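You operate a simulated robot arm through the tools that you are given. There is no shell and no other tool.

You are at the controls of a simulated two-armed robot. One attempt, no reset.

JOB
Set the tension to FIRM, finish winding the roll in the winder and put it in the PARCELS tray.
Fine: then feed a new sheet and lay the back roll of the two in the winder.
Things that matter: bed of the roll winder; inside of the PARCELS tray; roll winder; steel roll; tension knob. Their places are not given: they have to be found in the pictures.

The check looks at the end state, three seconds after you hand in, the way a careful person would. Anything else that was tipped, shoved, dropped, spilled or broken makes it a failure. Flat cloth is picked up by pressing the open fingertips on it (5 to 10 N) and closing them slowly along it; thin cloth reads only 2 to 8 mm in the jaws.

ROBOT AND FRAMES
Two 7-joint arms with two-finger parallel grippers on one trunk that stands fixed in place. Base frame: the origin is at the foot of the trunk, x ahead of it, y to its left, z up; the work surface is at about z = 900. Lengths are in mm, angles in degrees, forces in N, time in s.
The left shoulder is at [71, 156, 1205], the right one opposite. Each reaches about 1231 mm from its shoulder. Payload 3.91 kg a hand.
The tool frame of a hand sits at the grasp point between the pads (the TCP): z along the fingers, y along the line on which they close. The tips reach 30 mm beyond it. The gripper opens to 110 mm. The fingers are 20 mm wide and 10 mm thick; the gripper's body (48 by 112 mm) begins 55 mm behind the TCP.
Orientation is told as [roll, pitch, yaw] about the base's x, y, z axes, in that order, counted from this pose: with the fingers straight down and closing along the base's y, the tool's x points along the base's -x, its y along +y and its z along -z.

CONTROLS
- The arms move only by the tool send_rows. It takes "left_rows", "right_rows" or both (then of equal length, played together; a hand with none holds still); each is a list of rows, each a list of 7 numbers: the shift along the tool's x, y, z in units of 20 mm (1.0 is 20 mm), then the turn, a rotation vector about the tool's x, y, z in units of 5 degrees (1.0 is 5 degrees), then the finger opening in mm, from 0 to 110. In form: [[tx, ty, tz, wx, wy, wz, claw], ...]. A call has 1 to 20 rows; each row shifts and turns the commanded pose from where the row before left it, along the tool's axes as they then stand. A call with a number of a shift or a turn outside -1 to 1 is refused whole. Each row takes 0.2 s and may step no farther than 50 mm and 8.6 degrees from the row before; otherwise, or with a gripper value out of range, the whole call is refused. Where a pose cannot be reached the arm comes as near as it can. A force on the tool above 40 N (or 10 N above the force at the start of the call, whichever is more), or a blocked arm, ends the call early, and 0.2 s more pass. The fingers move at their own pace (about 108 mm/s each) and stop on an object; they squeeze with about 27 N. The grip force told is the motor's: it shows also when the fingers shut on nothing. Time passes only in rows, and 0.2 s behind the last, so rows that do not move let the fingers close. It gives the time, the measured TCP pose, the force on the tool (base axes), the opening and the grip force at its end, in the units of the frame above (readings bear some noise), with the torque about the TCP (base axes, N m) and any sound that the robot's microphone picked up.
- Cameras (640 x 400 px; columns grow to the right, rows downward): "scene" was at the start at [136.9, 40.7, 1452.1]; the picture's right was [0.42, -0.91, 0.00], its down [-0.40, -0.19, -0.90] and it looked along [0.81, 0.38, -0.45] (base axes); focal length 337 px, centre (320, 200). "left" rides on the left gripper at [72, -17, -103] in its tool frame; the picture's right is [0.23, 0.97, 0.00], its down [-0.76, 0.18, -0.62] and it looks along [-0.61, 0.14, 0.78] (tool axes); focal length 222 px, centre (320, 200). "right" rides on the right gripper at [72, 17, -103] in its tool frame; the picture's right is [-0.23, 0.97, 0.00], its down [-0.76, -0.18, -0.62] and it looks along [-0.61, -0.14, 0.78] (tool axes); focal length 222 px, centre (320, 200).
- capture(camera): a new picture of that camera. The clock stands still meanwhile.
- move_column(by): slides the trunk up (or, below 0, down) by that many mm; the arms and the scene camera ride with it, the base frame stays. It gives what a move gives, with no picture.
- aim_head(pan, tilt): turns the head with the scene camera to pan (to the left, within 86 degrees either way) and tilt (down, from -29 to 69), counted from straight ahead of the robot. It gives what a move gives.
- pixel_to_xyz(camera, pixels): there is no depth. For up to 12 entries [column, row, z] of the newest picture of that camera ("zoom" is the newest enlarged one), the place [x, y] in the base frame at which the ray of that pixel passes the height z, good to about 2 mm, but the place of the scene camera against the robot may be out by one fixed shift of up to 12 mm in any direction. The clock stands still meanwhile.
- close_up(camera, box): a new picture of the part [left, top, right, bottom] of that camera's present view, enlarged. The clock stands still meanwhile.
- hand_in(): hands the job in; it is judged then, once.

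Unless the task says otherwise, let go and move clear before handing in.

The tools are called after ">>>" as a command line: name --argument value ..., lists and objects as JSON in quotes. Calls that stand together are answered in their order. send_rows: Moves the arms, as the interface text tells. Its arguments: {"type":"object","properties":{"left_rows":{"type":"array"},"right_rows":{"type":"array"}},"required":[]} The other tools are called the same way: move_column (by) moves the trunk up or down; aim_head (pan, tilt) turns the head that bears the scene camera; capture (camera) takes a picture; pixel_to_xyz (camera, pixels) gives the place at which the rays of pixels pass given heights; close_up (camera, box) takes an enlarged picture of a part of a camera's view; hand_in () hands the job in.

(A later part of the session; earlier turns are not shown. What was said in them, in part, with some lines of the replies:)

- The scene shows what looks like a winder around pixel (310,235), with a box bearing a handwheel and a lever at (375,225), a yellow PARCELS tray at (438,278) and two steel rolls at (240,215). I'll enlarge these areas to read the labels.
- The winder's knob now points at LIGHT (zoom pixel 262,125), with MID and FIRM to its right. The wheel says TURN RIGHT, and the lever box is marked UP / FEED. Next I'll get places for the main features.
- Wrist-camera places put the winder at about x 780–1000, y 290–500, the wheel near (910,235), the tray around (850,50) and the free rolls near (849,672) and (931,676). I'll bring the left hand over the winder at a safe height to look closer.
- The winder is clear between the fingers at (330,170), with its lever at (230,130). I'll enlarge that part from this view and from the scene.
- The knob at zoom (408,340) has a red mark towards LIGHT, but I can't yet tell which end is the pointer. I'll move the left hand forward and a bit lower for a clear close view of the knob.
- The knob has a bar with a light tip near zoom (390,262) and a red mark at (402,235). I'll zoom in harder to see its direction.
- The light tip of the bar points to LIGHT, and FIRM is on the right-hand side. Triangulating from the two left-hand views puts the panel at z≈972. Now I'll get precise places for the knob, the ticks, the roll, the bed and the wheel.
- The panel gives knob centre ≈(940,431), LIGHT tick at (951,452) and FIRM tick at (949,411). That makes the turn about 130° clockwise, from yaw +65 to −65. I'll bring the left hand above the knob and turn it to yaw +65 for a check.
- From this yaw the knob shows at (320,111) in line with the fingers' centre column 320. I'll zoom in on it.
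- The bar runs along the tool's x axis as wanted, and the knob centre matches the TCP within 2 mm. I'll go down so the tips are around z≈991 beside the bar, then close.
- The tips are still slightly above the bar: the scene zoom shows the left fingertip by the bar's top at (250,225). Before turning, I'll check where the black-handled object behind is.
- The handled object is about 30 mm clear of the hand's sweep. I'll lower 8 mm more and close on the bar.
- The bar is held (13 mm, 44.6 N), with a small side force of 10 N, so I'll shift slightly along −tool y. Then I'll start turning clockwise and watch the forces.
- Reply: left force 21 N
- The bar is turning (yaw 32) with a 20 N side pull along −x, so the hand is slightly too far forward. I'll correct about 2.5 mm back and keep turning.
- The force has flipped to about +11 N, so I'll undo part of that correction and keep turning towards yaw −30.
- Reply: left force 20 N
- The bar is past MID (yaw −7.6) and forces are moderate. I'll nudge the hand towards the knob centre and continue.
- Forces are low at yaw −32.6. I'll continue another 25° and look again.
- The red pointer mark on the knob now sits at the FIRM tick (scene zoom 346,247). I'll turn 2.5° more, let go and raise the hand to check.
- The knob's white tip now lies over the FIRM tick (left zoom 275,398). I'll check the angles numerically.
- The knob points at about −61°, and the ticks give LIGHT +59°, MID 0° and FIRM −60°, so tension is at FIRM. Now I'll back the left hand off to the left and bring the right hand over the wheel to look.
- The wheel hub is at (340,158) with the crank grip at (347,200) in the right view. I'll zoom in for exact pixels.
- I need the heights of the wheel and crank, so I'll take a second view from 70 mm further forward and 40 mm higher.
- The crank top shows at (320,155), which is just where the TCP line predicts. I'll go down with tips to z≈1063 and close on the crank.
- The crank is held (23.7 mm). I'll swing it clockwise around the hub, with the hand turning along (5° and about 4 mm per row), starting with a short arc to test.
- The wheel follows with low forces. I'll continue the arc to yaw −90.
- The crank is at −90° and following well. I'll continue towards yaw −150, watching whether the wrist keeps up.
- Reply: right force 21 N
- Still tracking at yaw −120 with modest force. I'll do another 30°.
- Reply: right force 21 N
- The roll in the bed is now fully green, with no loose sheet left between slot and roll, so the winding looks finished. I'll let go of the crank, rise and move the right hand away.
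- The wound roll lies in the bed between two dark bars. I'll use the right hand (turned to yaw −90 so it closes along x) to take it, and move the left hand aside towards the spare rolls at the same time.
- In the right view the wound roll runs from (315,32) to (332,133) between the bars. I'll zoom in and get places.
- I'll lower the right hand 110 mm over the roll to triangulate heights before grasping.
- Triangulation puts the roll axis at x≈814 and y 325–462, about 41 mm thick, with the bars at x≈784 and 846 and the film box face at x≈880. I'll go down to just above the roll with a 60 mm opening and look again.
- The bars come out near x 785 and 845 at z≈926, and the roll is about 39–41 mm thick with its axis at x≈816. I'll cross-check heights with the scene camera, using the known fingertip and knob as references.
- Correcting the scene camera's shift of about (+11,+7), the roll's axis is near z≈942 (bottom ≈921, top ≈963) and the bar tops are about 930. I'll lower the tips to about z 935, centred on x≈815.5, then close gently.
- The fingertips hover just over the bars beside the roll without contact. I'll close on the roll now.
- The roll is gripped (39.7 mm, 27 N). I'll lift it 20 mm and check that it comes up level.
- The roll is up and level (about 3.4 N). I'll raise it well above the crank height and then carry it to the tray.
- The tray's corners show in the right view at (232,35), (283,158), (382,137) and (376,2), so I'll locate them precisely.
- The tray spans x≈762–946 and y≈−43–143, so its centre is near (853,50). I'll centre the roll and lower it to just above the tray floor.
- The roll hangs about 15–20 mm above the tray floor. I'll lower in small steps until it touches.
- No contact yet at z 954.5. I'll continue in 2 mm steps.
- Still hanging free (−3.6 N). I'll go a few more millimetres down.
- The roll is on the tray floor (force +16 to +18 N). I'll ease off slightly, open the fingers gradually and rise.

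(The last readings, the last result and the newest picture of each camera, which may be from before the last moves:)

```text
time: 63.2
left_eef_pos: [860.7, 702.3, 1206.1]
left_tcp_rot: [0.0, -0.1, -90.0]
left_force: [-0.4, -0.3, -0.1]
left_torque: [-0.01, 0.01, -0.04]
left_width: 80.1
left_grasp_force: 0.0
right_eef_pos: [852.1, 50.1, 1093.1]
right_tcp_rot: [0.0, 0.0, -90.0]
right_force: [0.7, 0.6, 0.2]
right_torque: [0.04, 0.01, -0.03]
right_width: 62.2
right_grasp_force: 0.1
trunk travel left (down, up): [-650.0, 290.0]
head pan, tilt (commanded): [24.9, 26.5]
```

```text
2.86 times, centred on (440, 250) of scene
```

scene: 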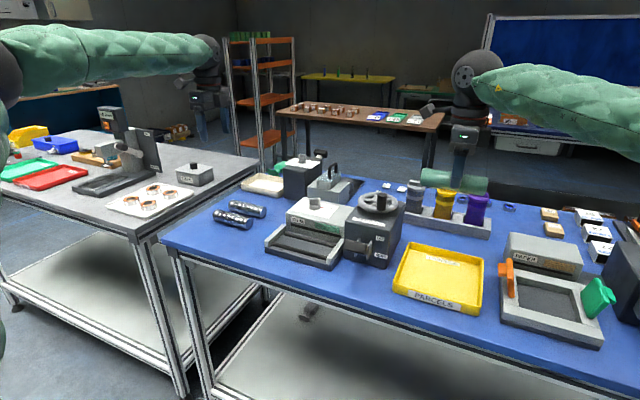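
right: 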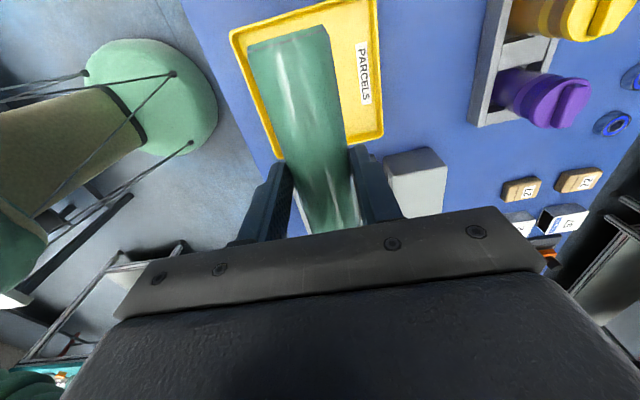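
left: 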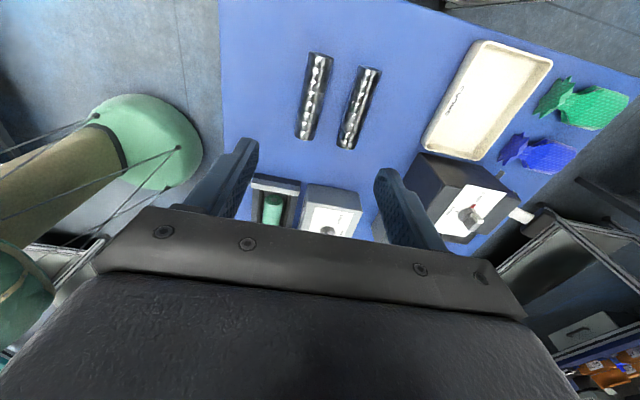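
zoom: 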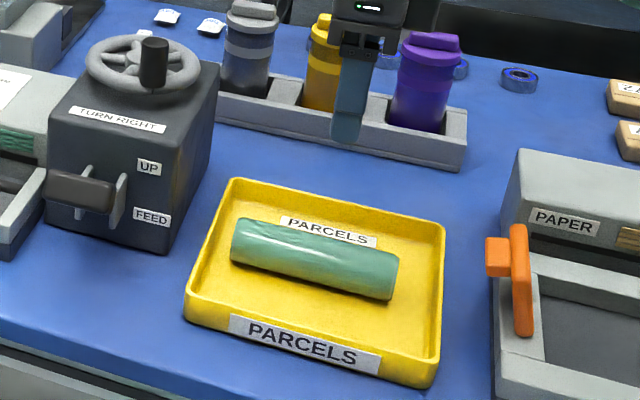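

The finished roll rests in the PARCELS tray. Next is the feed lever, whose handle I estimate near (755,230,998). I'll move the right hand in front of it and turn to yaw 0 for a good look.

>>> send_rows --right_rows '[[0, 0, -1, 0, 0, 0, 62], [0, 0, -1, 0, 0, 0, 62], [0, -1, 0, 0, 0, 0, 62], [0, -1, 0, 0, 0, 0, 62], [0, -1, 0, 0, 0, 0, 62], [0, -1, 0, 0, 0, 0, 62], [0, -1, 0, 0, 0, 0, 62], [0, -1, 0, 0, 0, 0, 62], [0.95, 0, 0, 0, 0, 0, 62], [0.95, 0, 0, 0, 0, 0, 62], [0.95, 0, 0, 0, 0, 0, 62], [0.95, 0, 0, 0, 0, 0, 62], [0.95, 0, 0, 0, 0, 0, 62], [0.95, 0, 0, 0, 0, 0, 62], [0.95, 0, 0, 0, 0, 0, 62], [0.95, 0, 0, 0, 0, 0, 62], [0.95, 0, 0, 0, 0, 0, 62], [0.95, 0, 0, 0, 0, 0, 62]]'

>>> send_rows --right_rows '[[0, 0, 0, 0, 0, -1, 62], [0, 0, 0, 0, 0, -1, 62], [0, 0, 0, 0, 0, -1, 62], [0, 0, 0, 0, 0, -1, 62], [0, 0, 0, 0, 0, -1, 62], [0, 0, 0, 0, 0, -1, 62], [0, 0, 0, 0, 0, -1, 62], [0, 0, 0, 0, 0, -1, 62], [0, 0, 0, 0, 0, -1, 62], [0, 0, 0, 0, 0, -1, 62], [0, 0, 0, 0, 0, -1, 80], [0, 0, 0, 0, 0, -1, 90], [0, 0, 0, 0, 0, -1, 90], [0, 0, 0, 0, 0, -1, 90], [0, 0, 0, 0, 0, -1, 90], [0, 0, 0, 0, 0, -1, 90], [0, 0, 0, 0, 0, -1, 90], [0, 0, 0, 0, 0, -1, 90]]'

>>> capture --camera "right"

>>> close_up --camera "right" --box '[220, 60, 420, 200]'

>>> close_up --camera "scene" --box '[250, 170, 410, 270]'

```text
time: 67.0
left_eef_pos: [860.9, 702.5, 1206.7]
left_tcp_rot: [0.0, 0.0, -90.1]
left_force: [0.4, 0.3, -0.3]
left_torque: [-0.03, 0.0, 0.01]
left_width: 80.2
left_grasp_force: 0.0
right_eef_pos: [736.1, 239.9, 1132.4]
right_tcp_rot: [0.0, -0.1, -90.1]
right_force: [-0.3, -0.8, -0.6]
right_torque: [-0.03, 0.01, 0.01]
right_width: 62.2
right_grasp_force: 0.0
trunk travel left (down, up): [-650.0, 290.0]
head pan, tilt (commanded): [24.9, 26.5]
```

```text
time: 70.8
left_eef_pos: [861.2, 702.9, 1207.3]
left_tcp_rot: [-0.1, -0.1, -90.0]
left_force: [0.0, -0.3, 0.1]
left_torque: [0.02, -0.01, 0.02]
left_width: 79.8
left_grasp_force: 0.0
right_eef_pos: [734.1, 238.8, 1133.9]
right_tcp_rot: [0.0, 0.0, 0.0]
right_force: [0.5, 0.8, 0.0]
right_torque: [-0.01, 0.02, -0.02]
right_width: 90.0
right_grasp_force: 0.0
trunk travel left (down, up): [-650.0, 290.0]
head pan, tilt (commanded): [24.9, 26.5]
```

```text
taken
```

right: 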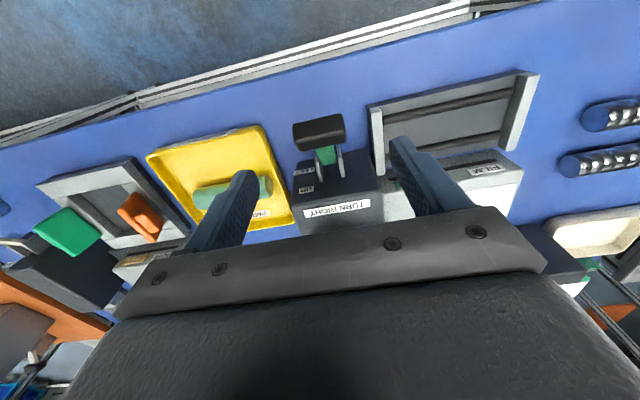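

```text
2.86 times, centred on (320, 130) of right
```

zoom: 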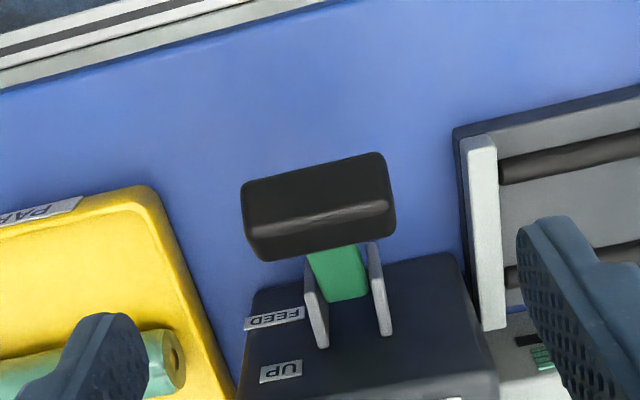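

```text
4.00 times, centred on (330, 220) of scene
```

zoom: 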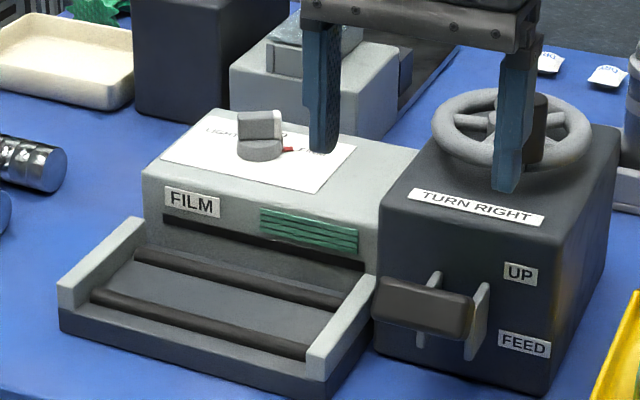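

The lever's black handle is centred at right-view pixel (320,132), and the labels UP and FEED sit on the box's front face. I'll check heights with the scene camera.

>>> pixel_to_xyz --camera "scene" --pixels '[[356.3, 247, 980], [356.3, 247, 1000], [380, 238, 980], [380, 238, 1000], [381.3, 255.8, 940], [381.3, 255.8, 960], [371.5, 242, 980], [368, 260, 940], [342.5, 242, 990], [367, 254, 990]]'

>>> pixel_to_xyz --camera "right" --pixels '[[320, 132.5, 998], [320, 132.5, 985], [293, 128, 998], [346, 118, 998], [346, 132, 998], [306.7, 190.2, 1000], [304.3, 171.3, 960]]'

>>> close_up --camera "scene" --box '[330, 220, 402, 270]'

```text
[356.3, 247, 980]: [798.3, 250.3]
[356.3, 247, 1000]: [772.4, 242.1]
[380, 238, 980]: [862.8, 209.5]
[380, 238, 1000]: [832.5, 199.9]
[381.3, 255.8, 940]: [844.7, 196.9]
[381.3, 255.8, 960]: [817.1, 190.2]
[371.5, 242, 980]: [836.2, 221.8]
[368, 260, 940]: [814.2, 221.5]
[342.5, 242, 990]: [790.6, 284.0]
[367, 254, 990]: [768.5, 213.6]
```

```text
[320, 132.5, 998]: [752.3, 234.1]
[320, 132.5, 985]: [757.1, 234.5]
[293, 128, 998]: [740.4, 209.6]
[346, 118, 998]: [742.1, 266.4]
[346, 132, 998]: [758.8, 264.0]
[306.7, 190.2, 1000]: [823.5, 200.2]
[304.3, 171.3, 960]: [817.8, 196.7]
```

```text
8.00 times, centred on (366, 245) of scene
```

zoom: 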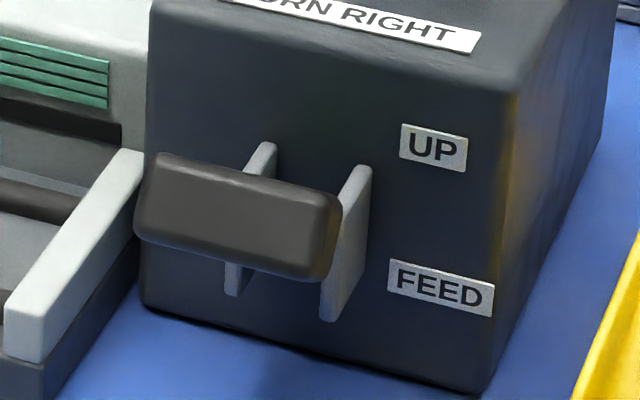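

After correcting the scene shift, UP sits near z≈1000 and FEED near z≈952. The handle centre is about (752,234,1003), pivoting near (808,975). I'll close the right fingers and come down just over the handle.

>>> send_rows --right_rows '[[-0.2, -0.06, 0.5, 0, 0, 0, 40], [-0.2, -0.06, 0.8, 0, 0, 0, 0], [-0.2, -0.06, 0.9, 0, 0, 0, 0], [-0.2, -0.06, 0.9, 0, 0, 0, 0], [0, 0, 0.4, 0, 0, 0, 0], [0, 0, 0, 0, 0, 0, 0]]'

>>> close_up --camera "scene" --box '[310, 190, 406, 270]'

>>> close_up --camera "right" --box '[240, 80, 400, 200]'

```text
time: 72.2
left_eef_pos: [860.9, 700.7, 1207.6]
left_tcp_rot: [-0.1, 0.0, -89.9]
left_force: [-0.8, 0.6, -0.4]
left_torque: [0.05, 0.01, 0.01]
left_width: 80.1
left_grasp_force: 0.1
right_eef_pos: [749.5, 235.6, 1064.5]
right_tcp_rot: [0.0, 0.1, 0.1]
right_force: [-0.6, 0.1, -0.3]
right_torque: [0.05, -0.02, 0.02]
right_width: 0.0
right_grasp_force: 27.2
trunk travel left (down, up): [-650.0, 290.0]
head pan, tilt (commanded): [24.9, 26.5]
```

```text
5.00 times, centred on (358, 230) of scene
```

zoom: 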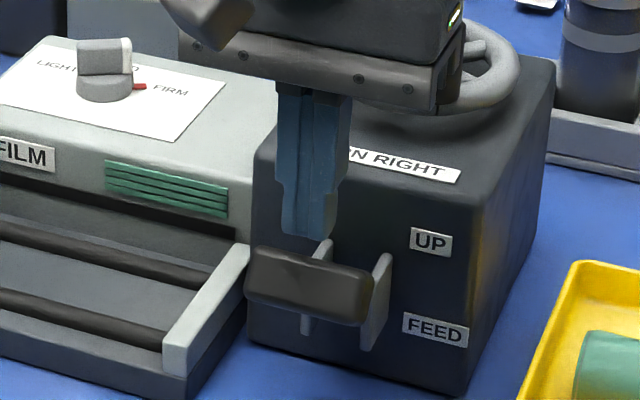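

```text
3.33 times, centred on (320, 140) of right
```

zoom: 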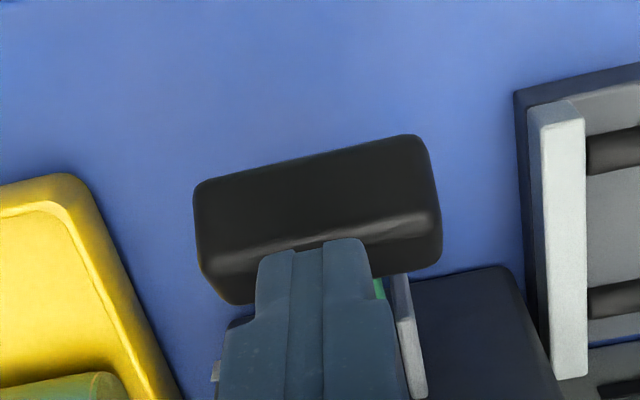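

The closed tips are directly over the handle's upper edge. I'll press down in 5 mm steps and watch the force.

>>> send_rows --right_rows '[[0, 0, 0.3, 0, 0, 0, 0], [0, 0, 0.3, 0, 0, 0, 0], [0, 0, 0.3, 0, 0, 0, 0], [0, 0, 0.3, 0, 0, 0, 0], [0, 0, 0.3, 0, 0, 0, 0], [0, 0, 0, 0, 0, 0, 0]]'

>>> close_up --camera "scene" --box '[310, 190, 406, 270]'

```text
time: 73.6
left_eef_pos: [860.9, 702.2, 1206.7]
left_tcp_rot: [0.0, -0.1, -90.0]
left_force: [1.6, -0.2, -0.3]
left_torque: [0.0, 0.01, 0.01]
left_width: 79.9
left_grasp_force: 0.0
right_eef_pos: [749.1, 235.3, 1033.7]
right_tcp_rot: [0.0, 0.0, 0.0]
right_force: [0.1, 0.2, 0.8]
right_torque: [0.01, 0.0, 0.01]
right_width: 0.3
right_grasp_force: 27.3
trunk travel left (down, up): [-650.0, 290.0]
head pan, tilt (commanded): [24.9, 26.5]
```

```text
5.00 times, centred on (358, 230) of scene
```

zoom: 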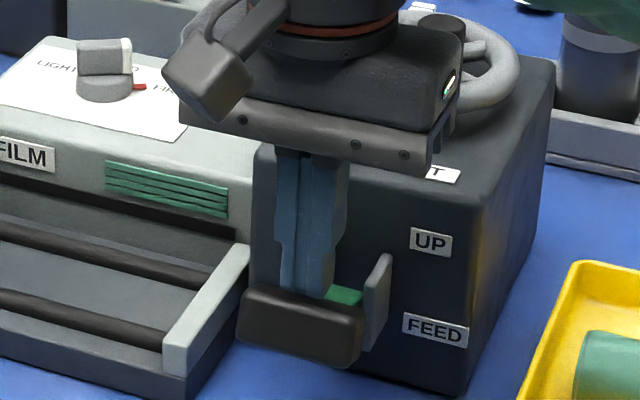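

The handle moves down easily (the green arm is now visible at zoom 340,295), but no sheet has come out yet. I'll keep pressing down.

>>> send_rows --right_rows '[[0, 0, 0.3, 0, 0, 0, 0], [0, 0, 0.3, 0, 0, 0, 0], [0, 0, 0.3, 0, 0, 0, 0], [0, 0, 0, 0, 0, 0, 0]]'

>>> close_up --camera "scene" --box '[270, 190, 406, 275]'

>>> close_up --camera "right" --box '[240, 80, 400, 200]'

```text
time: 74.6
left_eef_pos: [860.5, 702.1, 1206.9]
left_tcp_rot: [0.0, -0.1, -90.0]
left_force: [-0.5, 0.1, 0.0]
left_torque: [0.03, -0.01, 0.0]
left_width: 80.1
left_grasp_force: 0.2
right_eef_pos: [748.6, 234.1, 1017.4]
right_tcp_rot: [0.0, 0.0, 0.0]
right_force: [0.4, 0.8, 1.1]
right_torque: [0.01, 0.02, -0.01]
right_width: 0.1
right_grasp_force: 27.0
trunk travel left (down, up): [-650.0, 290.0]
head pan, tilt (commanded): [24.9, 26.5]
```

```text
4.71 times, centred on (338, 232) of scene
```

zoom: 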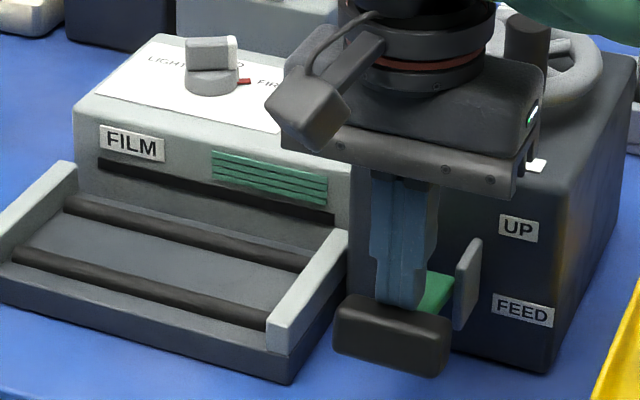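

```text
3.33 times, centred on (320, 140) of right
```

zoom: 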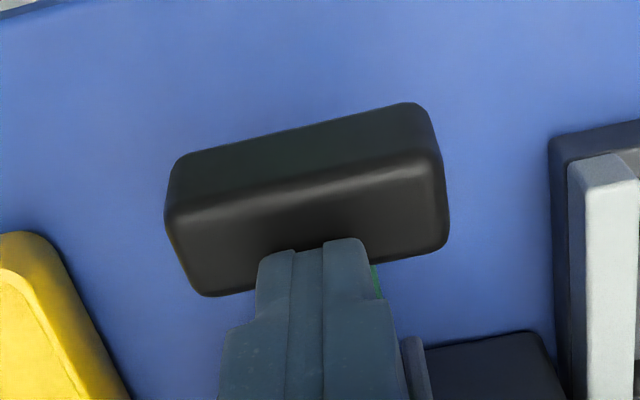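

The lever keeps going down freely, with the handle now just below the FEED label line. I'll continue.

>>> send_rows --right_rows '[[0, 0, 0.3, 0, 0, 0, 0], [0, 0, 0.3, 0, 0, 0, 0], [0, 0, 0, 0, 0, 0, 0]]'

>>> close_up --camera "scene" --box '[270, 190, 406, 275]'

```text
time: 75.4
left_eef_pos: [861.7, 701.6, 1207.2]
left_tcp_rot: [0.0, -0.2, -90.0]
left_force: [-0.4, -0.1, 0.3]
left_torque: [0.01, -0.01, 0.02]
left_width: 80.1
left_grasp_force: 0.0
right_eef_pos: [749.6, 235.8, 1005.4]
right_tcp_rot: [0.0, 0.0, -0.1]
right_force: [-1.6, 0.6, 2.1]
right_torque: [0.03, 0.04, -0.01]
right_width: 0.4
right_grasp_force: 27.0
trunk travel left (down, up): [-650.0, 290.0]
head pan, tilt (commanded): [24.9, 26.5]
```

```text
4.71 times, centred on (338, 232) of scene
```

zoom: 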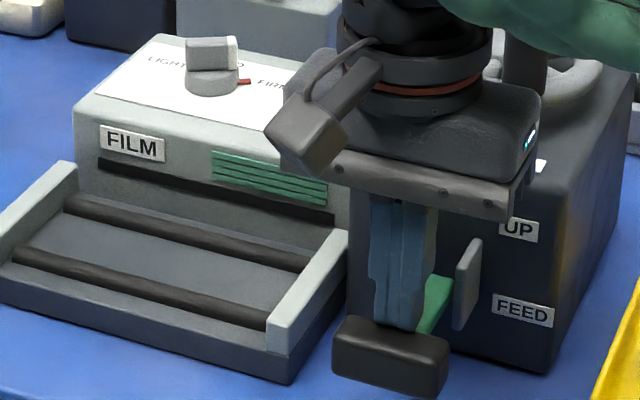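

The force is still small and the lever is below horizontal. I'll keep pressing.

>>> send_rows --right_rows '[[0, 0, 0.3, 0, 0, 0, 0], [0, 0, 0.3, 0, 0, 0, 0], [0, 0, 0, 0, 0, 0, 0]]'

>>> close_up --camera "scene" --box '[270, 190, 406, 275]'

```text
time: 76.2
left_eef_pos: [859.0, 702.4, 1207.8]
left_tcp_rot: [0.1, -0.2, -90.0]
left_force: [0.0, -0.5, -0.1]
left_torque: [0.01, -0.01, 0.03]
left_width: 80.0
left_grasp_force: 0.2
right_eef_pos: [748.5, 235.5, 992.9]
right_tcp_rot: [-0.1, 0.0, 0.0]
right_force: [-2.1, 1.8, 1.9]
right_torque: [0.05, 0.04, 0.01]
right_width: 0.1
right_grasp_force: 26.5
trunk travel left (down, up): [-650.0, 290.0]
head pan, tilt (commanded): [24.9, 26.5]
```

```text
4.71 times, centred on (338, 232) of scene
```

zoom: 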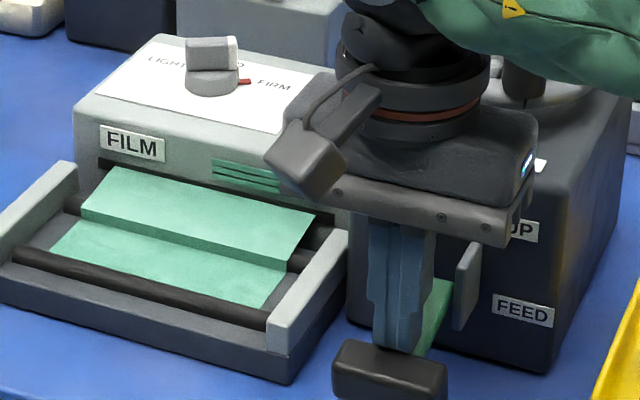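

A new green sheet has been fed onto the bed. I'll lift the hand straight up off the lever and see where it stays.

>>> send_rows --right_rows '[[0, 0, -0.3, 0, 0, 0, 0], [0, 0, -0.5, 0, 0, 0, 0], [0, 0, -0.8, 0, 0, 0, 0], [0, 0, -0.8, 0, 0, 0, 0], [0, 0, -0.8, 0, 0, 0, 0], [0, 0, -0.8, 0, 0, 0, 0], [0, 0, -0.8, 0, 0, 0, 0], [0, 0, -0.8, 0, 0, 0, 0], [0, 0, -0.8, 0, 0, 0, 0]]'

>>> close_up --camera "scene" --box '[260, 190, 406, 275]'

```text
time: 78.2
left_eef_pos: [860.7, 703.2, 1207.6]
left_tcp_rot: [0.0, -0.1, -90.0]
left_force: [-0.4, -0.1, 0.6]
left_torque: [0.03, -0.01, 0.01]
left_width: 79.8
left_grasp_force: 0.1
right_eef_pos: [749.1, 234.4, 1120.4]
right_tcp_rot: [0.0, 0.0, 0.0]
right_force: [-0.3, 0.0, 0.6]
right_torque: [-0.01, 0.02, -0.02]
right_width: 0.0
right_grasp_force: 27.1
trunk travel left (down, up): [-650.0, 290.0]
head pan, tilt (commanded): [24.9, 26.5]
```

```text
4.38 times, centred on (333, 232) of scene
```

zoom: 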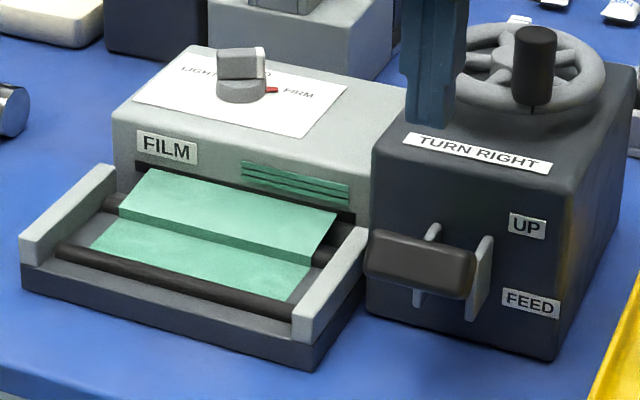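

The lever sprang back to UP, one sheet is on the bed and three remain in the slot. I'll park the right hand out of the way and measure the back spare roll with the left camera.

>>> send_rows --right_rows '[[0, 0, -1, 0, 0, 0, 0], [0, 0, -1, 0, 0, 0, 0], [0.1, -0.95, -0.5, 0, 0, 0, 0], [0.1, -0.95, -0.5, 0, 0, 0, 0], [0.1, -0.95, -0.5, 0, 0, 0, 0], [0.1, -0.95, -0.5, 0, 0, 0, 0], [0.1, -0.95, -0.5, 0, 0, 0, 0], [0.1, -0.95, -0.5, 0, 0, 0, 0], [0.1, -0.95, -0.5, 0, 0, 0, 0], [0.1, -0.95, -0.5, 0, 0, 0, 0], [0.1, -0.95, -0.5, 0, 0, 0, 0], [0.1, -0.95, -0.5, 0, 0, 0, 0], [0.1, -0.95, -0.5, 0, 0, 0, 0], [0.1, -0.95, -0.5, 0, 0, 0, 0], [0.1, -0.95, -0.5, 0, 0, 0, 0], [0.1, -0.95, 0, 0, 0, 0, 0]]'

>>> capture --camera "left"

>>> close_up --camera "left" --box '[280, 40, 400, 160]'

>>> pixel_to_xyz --camera "left" --pixels '[[370.1, 67.6, 936], [346.7, 146.6, 936], [370.1, 67.6, 918], [346.7, 146.6, 918], [319.5, 55, 936], [304, 138, 936]]'

```text
time: 81.6
left_eef_pos: [861.1, 700.7, 1207.2]
left_tcp_rot: [0.0, 0.0, -90.0]
left_force: [0.4, -0.6, -0.1]
left_torque: [-0.01, 0.0, -0.01]
left_width: 79.9
left_grasp_force: 0.0
right_eef_pos: [721.1, -31.0, 1290.5]
right_tcp_rot: [0.1, 0.2, 0.0]
right_force: [-0.2, -0.6, 0.5]
right_torque: [0.04, 0.02, 0.02]
right_width: 0.0
right_grasp_force: 27.2
trunk travel left (down, up): [-650.0, 290.0]
head pan, tilt (commanded): [24.9, 26.5]
```

```text
taken
```

left: 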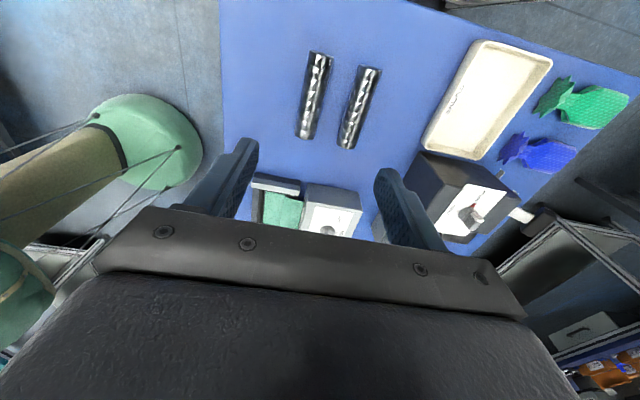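

```text
3.33 times, centred on (340, 100) of left
```

zoom: 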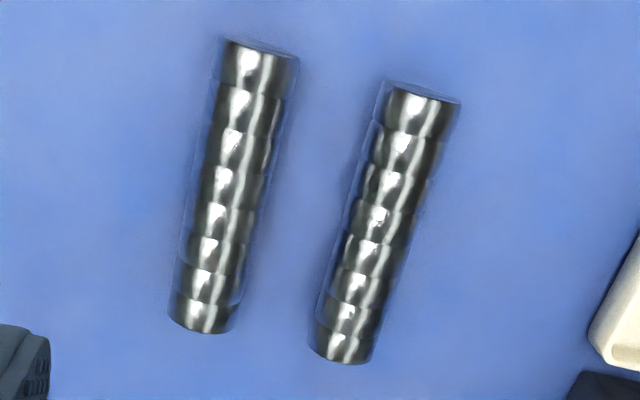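

```text
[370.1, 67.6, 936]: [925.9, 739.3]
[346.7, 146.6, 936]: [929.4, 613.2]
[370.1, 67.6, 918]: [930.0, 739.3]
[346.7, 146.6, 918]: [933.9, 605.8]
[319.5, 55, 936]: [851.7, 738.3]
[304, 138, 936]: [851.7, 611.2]
```

The back roll's axis runs at x≈928, y 613–739, about 37 mm thick. I'll bring the left hand over its middle and check alignment lower down.

>>> send_rows --left_rows '[[-0.139, 0.372, 0.928, 0, 0, 0, 80], [-0.139, 0.372, 0.928, 0, 0, 0, 80], [-0.139, 0.372, 0.928, 0, 0, 0, 80], [-0.139, 0.372, 0.928, 0, 0, 0, 80], [-0.139, 0.372, 0.928, 0, 0, 0, 70], [-0.139, 0.372, 0.928, 0, 0, 0, 66], [-0.139, 0.372, 0.928, 0, 0, 0, 66], [-0.139, 0.372, 0.928, 0, 0, 0, 66], [-0.139, 0.372, 0.928, 0, 0, 0, 66], [0, 0, 0, 0, 0, 0, 66]]'

>>> capture --camera "left"

>>> close_up --camera "left" --box '[220, 40, 420, 200]'

>>> close_up --camera "scene" --box '[200, 150, 300, 240]'

```text
time: 83.8
left_eef_pos: [925.8, 675.4, 1037.8]
left_tcp_rot: [0.0, -0.2, -90.1]
left_force: [-0.4, 0.4, 0.0]
left_torque: [-0.05, 0.0, -0.02]
left_width: 66.1
left_grasp_force: 0.1
right_eef_pos: [719.8, -30.5, 1290.7]
right_tcp_rot: [0.0, 0.0, 0.1]
right_force: [-0.7, 0.0, 0.2]
right_torque: [-0.03, -0.03, -0.03]
right_width: 0.0
right_grasp_force: 26.7
trunk travel left (down, up): [-650.0, 290.0]
head pan, tilt (commanded): [24.9, 26.5]
```

```text
taken
```

left: 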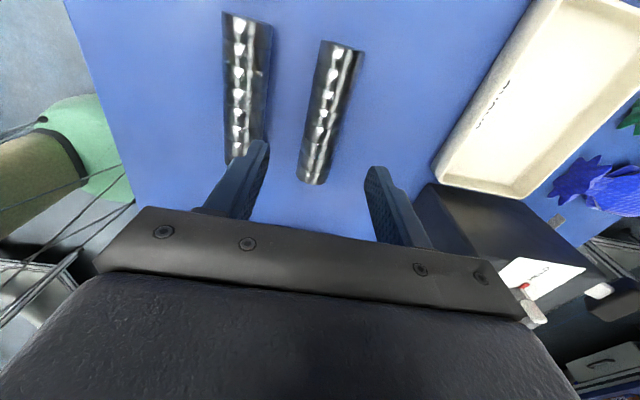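

```text
2.50 times, centred on (320, 120) of left
```

zoom: 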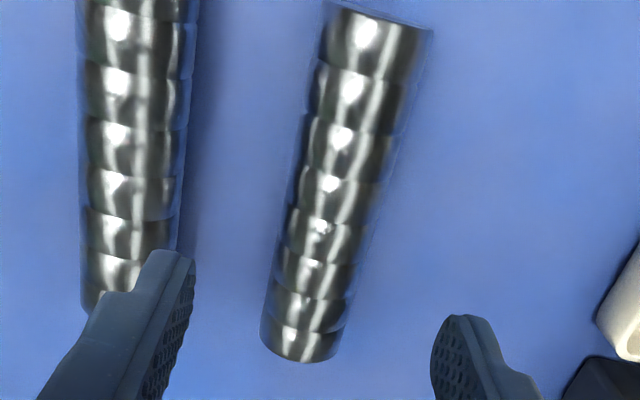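

```text
4.44 times, centred on (250, 195) of scene
```

zoom: 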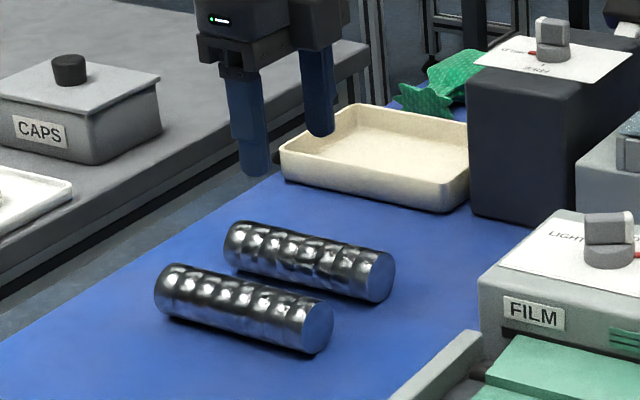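

I'll get the roll's silhouette edges from this closer view to refine its centre and thickness.

>>> pixel_to_xyz --camera "left" --pixels '[[310, 116, 922], [343.2, 116, 922], [326.4, 116, 937], [323, 42, 930], [363, 52, 930], [297, 178, 930], [329, 183, 930], [344, 47, 937], [312, 182, 937], [262, 150, 922], [224, 150, 922]]'

```text
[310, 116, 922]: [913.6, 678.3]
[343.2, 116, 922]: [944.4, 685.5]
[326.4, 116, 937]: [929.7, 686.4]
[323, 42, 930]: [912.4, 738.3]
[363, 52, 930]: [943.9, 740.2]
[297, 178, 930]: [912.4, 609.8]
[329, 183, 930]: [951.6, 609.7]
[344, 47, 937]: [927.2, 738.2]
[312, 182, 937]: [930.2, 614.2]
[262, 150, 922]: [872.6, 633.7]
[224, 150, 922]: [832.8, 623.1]
```

The back roll's centre is at x≈929, y≈676, and the front roll's near edge (872) leaves 14 mm for the finger. I'll descend to tip z≈913.

>>> send_rows --left_rows '[[0, 0.16, 0.7, 0, 0, 0, 64], [0, 0, 0.9, 0, 0, 0, 62], [0, 0, 0.9, 0, 0, 0, 60], [0, 0, 0.9, 0, 0, 0, 60], [0, 0, 0.9, 0, 0, 0, 60], [0, 0, 0.4, 0, 0, 0, 60], [0, 0, 0, 0, 0, 0, 60]]'

>>> close_up --camera "scene" --box '[200, 170, 300, 240]'

>>> close_up --camera "left" --box '[220, 60, 420, 220]'

```text
time: 85.4
left_eef_pos: [930.8, 676.0, 946.8]
left_tcp_rot: [0.0, -0.1, -89.9]
left_force: [0.7, -0.2, 0.8]
left_torque: [-0.03, 0.0, 0.02]
left_width: 60.2
left_grasp_force: 0.1
right_eef_pos: [719.9, -29.9, 1290.7]
right_tcp_rot: [0.0, 0.1, 0.1]
right_force: [0.2, 0.0, 0.0]
right_torque: [-0.02, -0.01, 0.0]
right_width: 0.0
right_grasp_force: 27.2
trunk travel left (down, up): [-650.0, 290.0]
head pan, tilt (commanded): [24.9, 26.5]
```

```text
5.71 times, centred on (250, 205) of scene
```

zoom: 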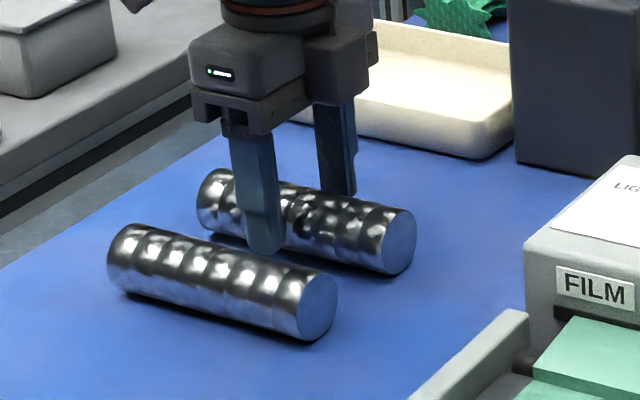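

```text
2.50 times, centred on (320, 140) of left
```

zoom: 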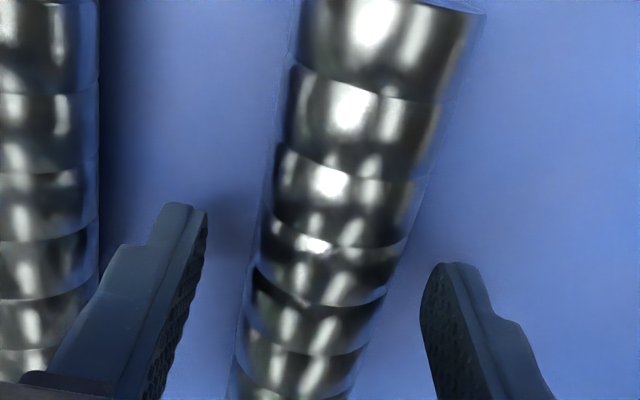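

Both fingers straddle the back roll. I'll go 3 mm lower and close slowly.

>>> send_rows --left_rows '[[0, -0.05, 0.17, 0, 0, 0, 60], [0, 0, 0, 0, 0, 0, 54], [0, 0, 0, 0, 0, 0, 48], [0, 0, 0, 0, 0, 0, 44], [0, 0, 0, 0, 0, 0, 40], [0, 0, 0, 0, 0, 0, 36], [0, 0, 0, 0, 0, 0, 30], [0, 0, 0, 0, 0, 0, 26], [0, 0, 0, 0, 0, 0, 26]]'

>>> close_up --camera "scene" --box '[200, 170, 300, 240]'

```text
time: 87.4
left_eef_pos: [929.4, 675.2, 943.5]
left_tcp_rot: [0.1, -0.2, -90.0]
left_force: [2.3, -1.1, 1.2]
left_torque: [-0.14, -0.05, 0.02]
left_width: 40.0
left_grasp_force: 26.8
right_eef_pos: [720.8, -30.7, 1289.0]
right_tcp_rot: [0.0, 0.0, -0.1]
right_force: [0.8, 0.9, -0.3]
right_torque: [-0.01, 0.03, -0.04]
right_width: 0.0
right_grasp_force: 27.0
trunk travel left (down, up): [-650.0, 290.0]
head pan, tilt (commanded): [24.9, 26.5]
```

```text
5.71 times, centred on (250, 205) of scene
```

zoom: 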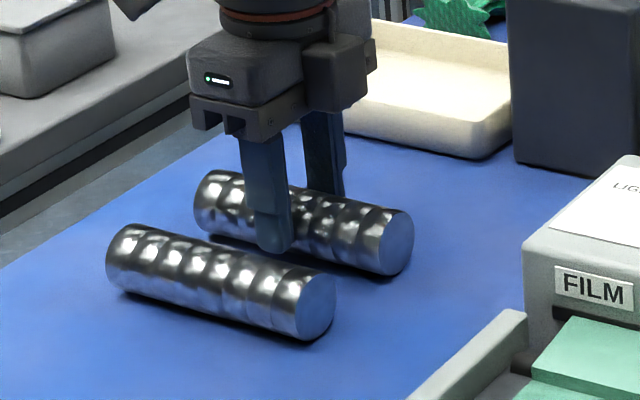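

The back roll is held (40.0 mm, 26.8 N). I'll lift it a little and verify that only this roll comes up.

>>> send_rows --left_rows '[[0, 0, -0.3, 0, 0, 0, 26], [0, 0, -0.6, 0, 0, 0, 26], [0, 0, -0.6, 0, 0, 0, 26], [0, 0, -0.6, 0, 0, 0, 26], [0, 0, 0, 0, 0, 0, 26]]'

>>> close_up --camera "scene" --box '[200, 160, 310, 240]'

```text
time: 88.6
left_eef_pos: [930.2, 677.0, 983.5]
left_tcp_rot: [-0.1, 0.0, -90.0]
left_force: [0.1, 0.2, -3.4]
left_torque: [0.03, -0.01, -0.01]
left_width: 39.9
left_grasp_force: 26.9
right_eef_pos: [721.2, -30.8, 1288.6]
right_tcp_rot: [0.0, 0.1, 0.0]
right_force: [-0.5, -0.6, 0.3]
right_torque: [0.01, 0.02, -0.02]
right_width: 0.0
right_grasp_force: 27.3
trunk travel left (down, up): [-650.0, 290.0]
head pan, tilt (commanded): [24.9, 26.5]
```

```text
5.00 times, centred on (255, 200) of scene
```

zoom: 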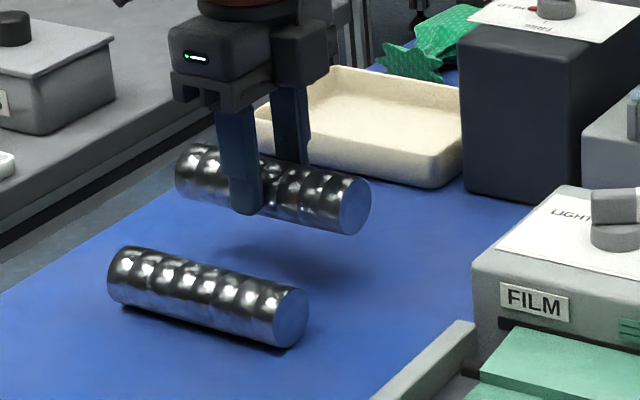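

Only the back roll rose, level and firm. I'll lift it to clear the panel and carry it over the winder bed.

>>> send_rows --left_rows '[[0, 0, -0.8, 0, 0, 0, 26], [0, 0, -1, 0, 0, 0, 26], [0, 0, -1, 0, 0, 0, 26], [0, 0, -1, 0, 0, 0, 26], [0, 0, -0.9, 0, 0, 0, 26], [0, 0, 0, 0, 0, 0, 26]]'

>>> send_rows --left_rows '[[-0.468, -0.19, 0, 0, 0, 0, 26], [-0.937, -0.381, 0, 0, 0, 0, 26], [-0.937, -0.381, 0, 0, 0, 0, 26], [-0.937, -0.381, 0, 0, 0, 0, 26], [-0.937, -0.381, 0, 0, 0, 0, 26], [-0.937, -0.381, 0, 0, 0, 0, 26], [-0.937, -0.381, 0, 0, 0, 0, 26], [-0.937, -0.381, 0, 0, 0, 0, 26], [-0.937, -0.381, 0, 0, 0, 0, 26], [-0.937, -0.381, 0, 0, 0, 0, 26], [-0.937, -0.381, 0, 0, 0, 0, 26], [-0.937, -0.381, 0, 0, 0, 0, 26], [-0.937, -0.381, 0, 0, 0, 0, 26], [-0.937, -0.381, 0, 0, 0, 0, 26], [-0.937, -0.381, 0, 0, 0, 0, 26], [-0.468, -0.19, 0, 0, 0, 0, 26], [0, 0, 0, 0, 0, 0, 26]]'

>>> capture --camera "left"

>>> close_up --camera "scene" --box '[240, 150, 400, 270]'

```text
time: 90.0
left_eef_pos: [928.6, 677.1, 1076.9]
left_tcp_rot: [-0.1, 0.0, -89.9]
left_force: [-0.8, -0.2, -2.7]
left_torque: [-0.01, -0.01, -0.05]
left_width: 39.8
left_grasp_force: 26.7
right_eef_pos: [721.1, -30.9, 1288.6]
right_tcp_rot: [0.0, 0.0, 0.0]
right_force: [-0.1, 0.4, -0.6]
right_torque: [0.02, 0.0, 0.0]
right_width: 0.2
right_grasp_force: 26.9
trunk travel left (down, up): [-650.0, 290.0]
head pan, tilt (commanded): [24.9, 26.5]
```

```text
time: 93.6
left_eef_pos: [815.1, 394.2, 1078.0]
left_tcp_rot: [0.0, 0.0, -90.0]
left_force: [-0.2, -0.3, -3.6]
left_torque: [-0.03, 0.03, 0.01]
left_width: 39.8
left_grasp_force: 26.5
right_eef_pos: [720.8, -30.9, 1288.6]
right_tcp_rot: [0.0, 0.1, -0.1]
right_force: [0.0, -0.1, 0.3]
right_torque: [-0.04, 0.0, 0.02]
right_width: 0.2
right_grasp_force: 27.4
trunk travel left (down, up): [-650.0, 290.0]
head pan, tilt (commanded): [24.9, 26.5]
```

```text
taken
```

left: 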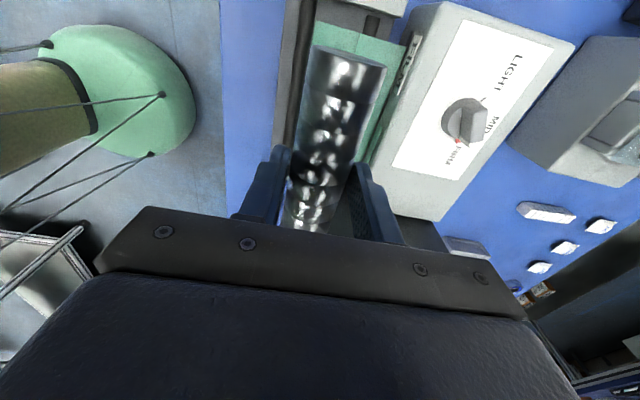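

```text
3.33 times, centred on (320, 210) of scene
```

zoom: 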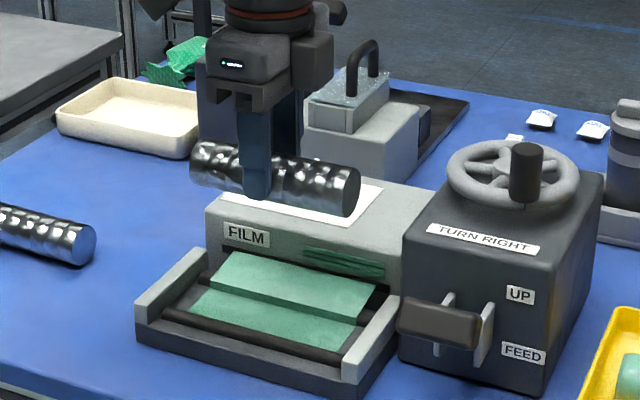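

The roll is above the bed at (815,394). I'll lower it to about 15 mm above its seat.

>>> send_rows --left_rows '[[0.03, 0.02, 0.8, 0, 0, 0, 26], [0, 0, 0.9, 0, 0, 0, 26], [0, 0, 0.9, 0, 0, 0, 26], [0, 0, 0.9, 0, 0, 0, 26], [0, 0, 0.9, 0, 0, 0, 26], [0, 0, 0.4, 0, 0, 0, 26], [0, 0, 0, 0, 0, 0, 26]]'

>>> close_up --camera "scene" --box '[255, 200, 351, 270]'

>>> close_up --camera "left" --box '[220, 0, 420, 200]'

```text
time: 95.2
left_eef_pos: [814.6, 395.0, 982.8]
left_tcp_rot: [0.1, -0.1, -90.0]
left_force: [0.1, -0.3, -3.3]
left_torque: [-0.02, -0.01, 0.02]
left_width: 39.7
left_grasp_force: 27.4
right_eef_pos: [721.2, -30.6, 1288.8]
right_tcp_rot: [0.0, -0.1, -0.1]
right_force: [1.1, -0.1, -0.6]
right_torque: [0.02, -0.02, 0.02]
right_width: 0.2
right_grasp_force: 26.8
trunk travel left (down, up): [-650.0, 290.0]
head pan, tilt (commanded): [24.9, 26.5]
```

```text
5.71 times, centred on (303, 235) of scene
```

zoom: 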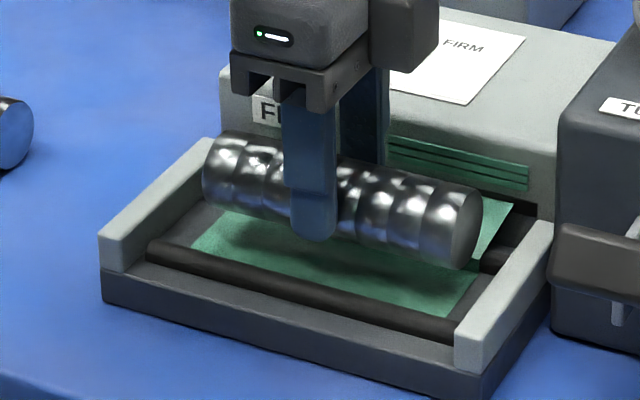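

```text
2.00 times, centred on (320, 100) of left
```

zoom: 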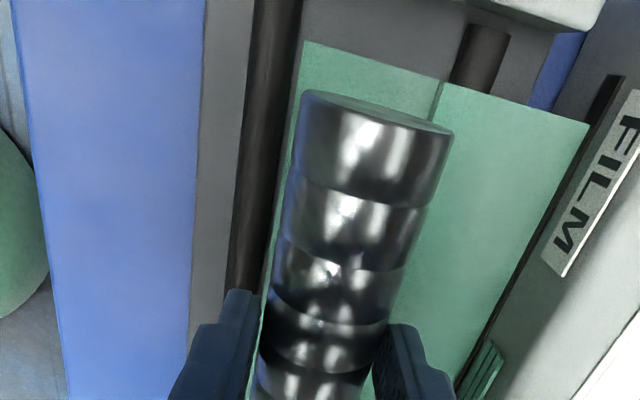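

The roll is centred between the end plates and bars. I'll lower it in small steps until contact.

>>> send_rows --left_rows '[[0, 0.04, 0.3, 0, 0, 0, 26], [0, 0, 0.3, 0, 0, 0, 26], [0, 0, 0.1, 0, 0, 0, 26], [0, 0, 0, 0, 0, 0, 26]]'

>>> send_rows --left_rows '[[0, 0, 0.08, 0, 0, 0, 26], [0, 0, 0, 0, 0, 0, 26]]'

```text
time: 96.2
left_eef_pos: [817.5, 394.8, 968.6]
left_tcp_rot: [0.0, 0.0, -90.0]
left_force: [0.6, 0.1, -2.4]
left_torque: [0.04, -0.01, -0.03]
left_width: 39.7
left_grasp_force: 27.2
right_eef_pos: [721.1, -30.1, 1289.3]
right_tcp_rot: [0.0, 0.1, -0.1]
right_force: [0.8, -0.1, -1.4]
right_torque: [0.0, 0.02, 0.0]
right_width: 0.3
right_grasp_force: 26.9
trunk travel left (down, up): [-650.0, 290.0]
head pan, tilt (commanded): [24.9, 26.5]
```

```text
time: 96.8
left_eef_pos: [818.3, 395.3, 967.5]
left_tcp_rot: [-0.1, -0.1, -90.0]
left_force: [0.1, -0.1, -3.1]
left_torque: [0.0, -0.01, 0.0]
left_width: 39.7
left_grasp_force: 27.4
right_eef_pos: [720.8, -30.4, 1289.9]
right_tcp_rot: [0.0, 0.0, 0.0]
right_force: [0.8, 0.5, -0.4]
right_torque: [-0.01, -0.01, 0.01]
right_width: 0.0
right_grasp_force: 27.1
trunk travel left (down, up): [-650.0, 290.0]
head pan, tilt (commanded): [24.9, 26.5]
```

No contact yet at z 967.5. I'll take further 1.5 mm steps.

>>> send_rows --left_rows '[[0, -0.05, 0.08, 0, 0, 0, 26], [0, 0, 0, 0, 0, 0, 26]]'

>>> send_rows --left_rows '[[0, 0, 0.07, 0, 0, 0, 26], [0, 0, 0, 0, 0, 0, 26]]'

```text
time: 97.4
left_eef_pos: [816.5, 395.1, 965.2]
left_tcp_rot: [-0.1, -0.2, -90.0]
left_force: [-0.9, 0.2, -3.5]
left_torque: [-0.03, 0.02, -0.02]
left_width: 39.6
left_grasp_force: 27.1
right_eef_pos: [720.0, -30.1, 1290.0]
right_tcp_rot: [0.0, 0.2, 0.0]
right_force: [0.0, -0.3, 0.2]
right_torque: [0.0, 0.0, 0.01]
right_width: 0.0
right_grasp_force: 26.4
trunk travel left (down, up): [-650.0, 290.0]
head pan, tilt (commanded): [24.9, 26.5]
```

```text
time: 98.0
left_eef_pos: [815.9, 394.4, 964.3]
left_tcp_rot: [0.0, 0.1, -90.0]
left_force: [1.0, 1.1, 1.7]
left_torque: [0.36, -0.02, -0.04]
left_width: 39.8
left_grasp_force: 27.1
right_eef_pos: [721.1, -29.3, 1288.7]
right_tcp_rot: [0.0, 0.0, 0.0]
right_force: [0.0, 0.3, -0.1]
right_torque: [-0.03, -0.01, 0.0]
right_width: 0.0
right_grasp_force: 26.4
trunk travel left (down, up): [-650.0, 290.0]
head pan, tilt (commanded): [24.9, 26.5]
```

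First contact shows (force up from −3.4 to +1.7 N, with a slight torque from one end touching). I'll look closely before letting go.

>>> close_up --camera "scene" --box '[255, 200, 351, 270]'

>>> close_up --camera "left" --box '[220, 0, 420, 200]'

```text
5.71 times, centred on (303, 235) of scene
```

zoom: 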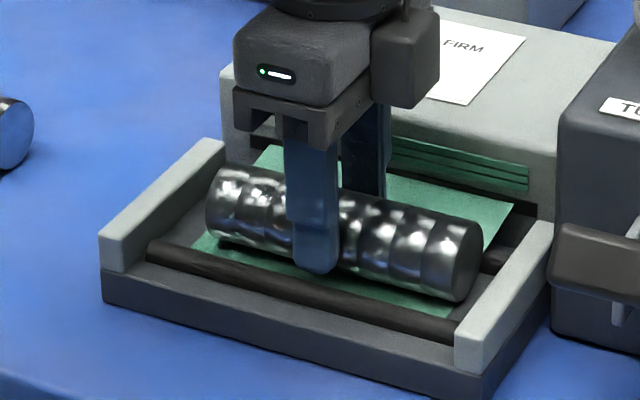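

```text
2.00 times, centred on (320, 100) of left
```

zoom: 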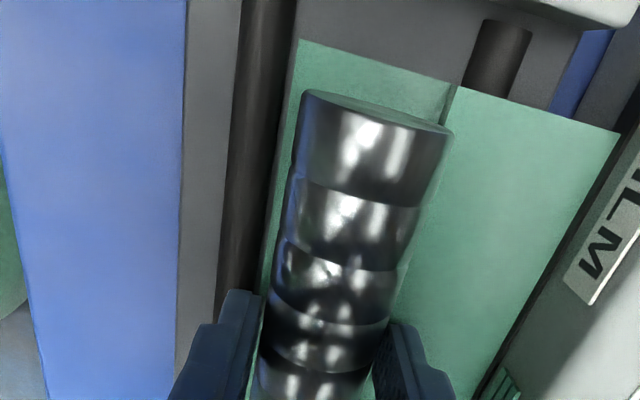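

The roll sits on the new sheet between the bars. I'll settle it half a millimetre, open gradually and rise straight up.

>>> send_rows --left_rows '[[0, 0, 0.04, 0, 0, 0, 26], [0, 0, 0, 0, 0, 0, 36], [0, 0, 0, 0, 0, 0, 41], [0, 0, 0, 0, 0, 0, 45], [0, 0, 0, 0, 0, 0, 50], [0, 0, 0, 0, 0, 0, 56], [0, 0, 0, 0, 0, 0, 60], [0, 0, 0, 0, 0, 0, 60]]'

>>> close_up --camera "scene" --box '[255, 200, 351, 270]'

```text
time: 99.8
left_eef_pos: [815.8, 394.9, 963.0]
left_tcp_rot: [0.0, -0.1, -90.1]
left_force: [0.5, -0.7, -0.4]
left_torque: [-0.01, -0.02, -0.02]
left_width: 59.9
left_grasp_force: 0.0
right_eef_pos: [721.4, -29.6, 1289.4]
right_tcp_rot: [0.0, -0.1, 0.0]
right_force: [0.4, 0.3, -0.5]
right_torque: [0.0, 0.01, -0.01]
right_width: 0.3
right_grasp_force: 26.6
trunk travel left (down, up): [-650.0, 290.0]
head pan, tilt (commanded): [24.9, 26.5]
```

```text
5.71 times, centred on (303, 235) of scene
```

zoom: 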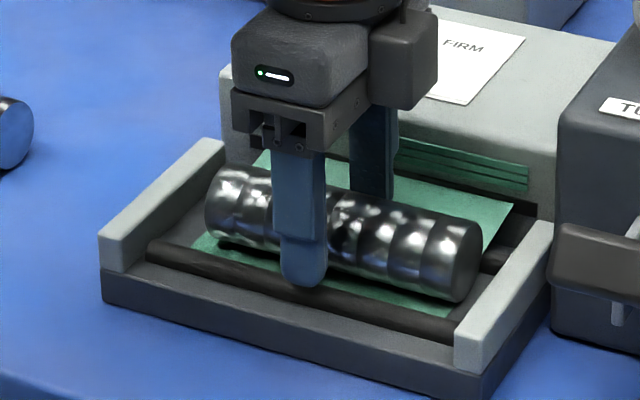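

The roll lies still in the bed with the fingers open clear of it. I'll rise straight up and then move the left hand aside.

>>> send_rows --left_rows '[[0, 0, -0.5, 0, 0, 0, 60], [0, 0, -0.8, 0, 0, 0, 60], [0, 0, -1, 0, 0, 0, 60], [0, 0, -1, 0, 0, 0, 60], [0, 0, -1, 0, 0, 0, 60], [0, 0, -1, 0, 0, 0, 60], [0, 0, -1, 0, 0, 0, 60], [0, 0, -1, 0, 0, 0, 60], [0, 0, -1, 0, 0, 0, 60], [0, 0, -1, 0, 0, 0, 60], [0, 0, -1, 0, 0, 0, 60], [0.95, -0.5, -0.3, 0, 0, 0, 60], [0.95, -0.5, -0.3, 0, 0, 0, 60], [0.95, -0.5, -0.3, 0, 0, 0, 60], [0.95, -0.5, -0.3, 0, 0, 0, 60], [0.95, -0.5, -0.3, 0, 0, 0, 60], [0.95, -0.5, -0.3, 0, 0, 0, 60], [0.95, -0.5, -0.3, 0, 0, 0, 60], [0.95, -0.5, -0.3, 0, 0, 0, 60], [0.95, -0.5, -0.3, 0, 0, 0, 60]]'

>>> capture --camera "scene"

>>> close_up --camera "scene" --box '[250, 170, 410, 270]'

>>> close_up --camera "scene" --box '[380, 200, 500, 320]'

```text
time: 104.0
left_eef_pos: [727.0, 567.0, 1224.1]
left_tcp_rot: [0.0, -0.2, -90.2]
left_force: [-1.1, 0.7, 0.8]
left_torque: [-0.01, 0.01, -0.02]
left_width: 59.7
left_grasp_force: 0.1
right_eef_pos: [719.9, -30.7, 1290.4]
right_tcp_rot: [0.0, 0.0, 0.0]
right_force: [0.3, -0.1, -0.2]
right_torque: [-0.02, -0.02, -0.05]
right_width: 0.0
right_grasp_force: 27.2
trunk travel left (down, up): [-650.0, 290.0]
head pan, tilt (commanded): [24.9, 26.5]
```

```text
taken
```

scene: 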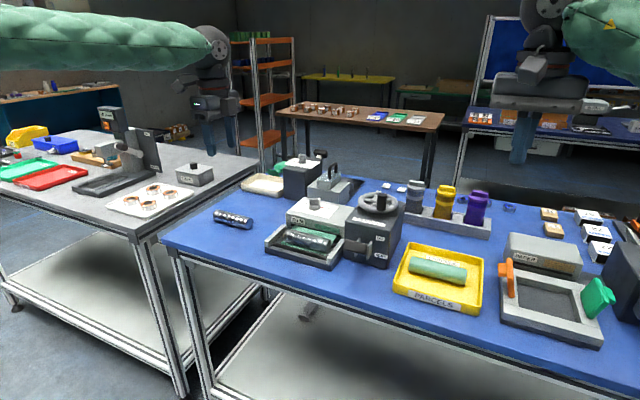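

```text
4.00 times, centred on (330, 220) of scene
```

zoom: 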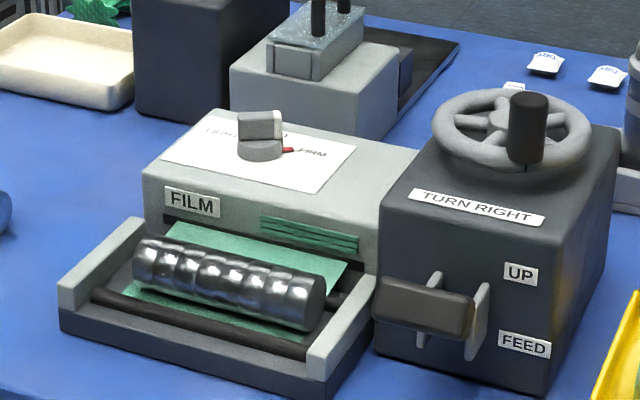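

```text
3.33 times, centred on (440, 260) of scene
```

zoom: 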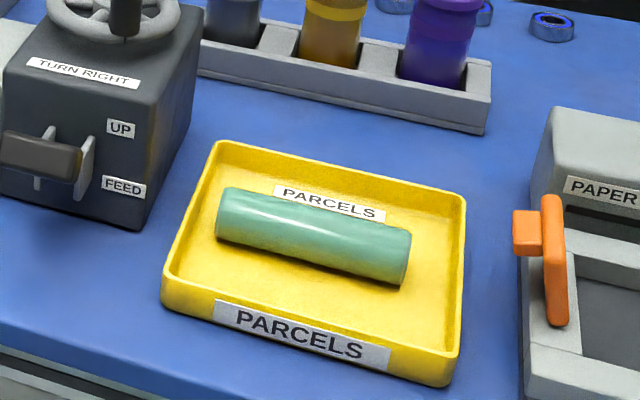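

Final state as the pictures show it:
- The knob points to FIRM.
- The fully wound green roll rests in the PARCELS tray.
- A new sheet is on the bed with the former back roll lying on it, and the lever is back at UP.
- The front roll is still on the bench, and both hands are clear.

I'm handing in now.

>>> hand_in

```text
The job is handed in.
```

The job is done and handed in. I haven't seen a verdict from the check; this is the end state as the last pictures showed it:

- **Tension:** the knob is at FIRM, and I set it before winding.
- **Winding:** I turned the wheel about 150° to the right. The roll is now smooth green all over, with no loose sheet left. No sound or other signal marked the end of winding, so I judged it finished by sight.
- **PARCELS tray:** the wound roll is lying on the tray floor, near the middle.
- **New sheet:** one press of the lever to FEED brought out one sheet, and the lever sprang back to UP by itself.
- **Back roll:** it is lying on the new sheet, between the two bars in the winder. The front roll is still in its place on the bench.

Nothing else looked moved or knocked over, and both hands were clear before I handed in.
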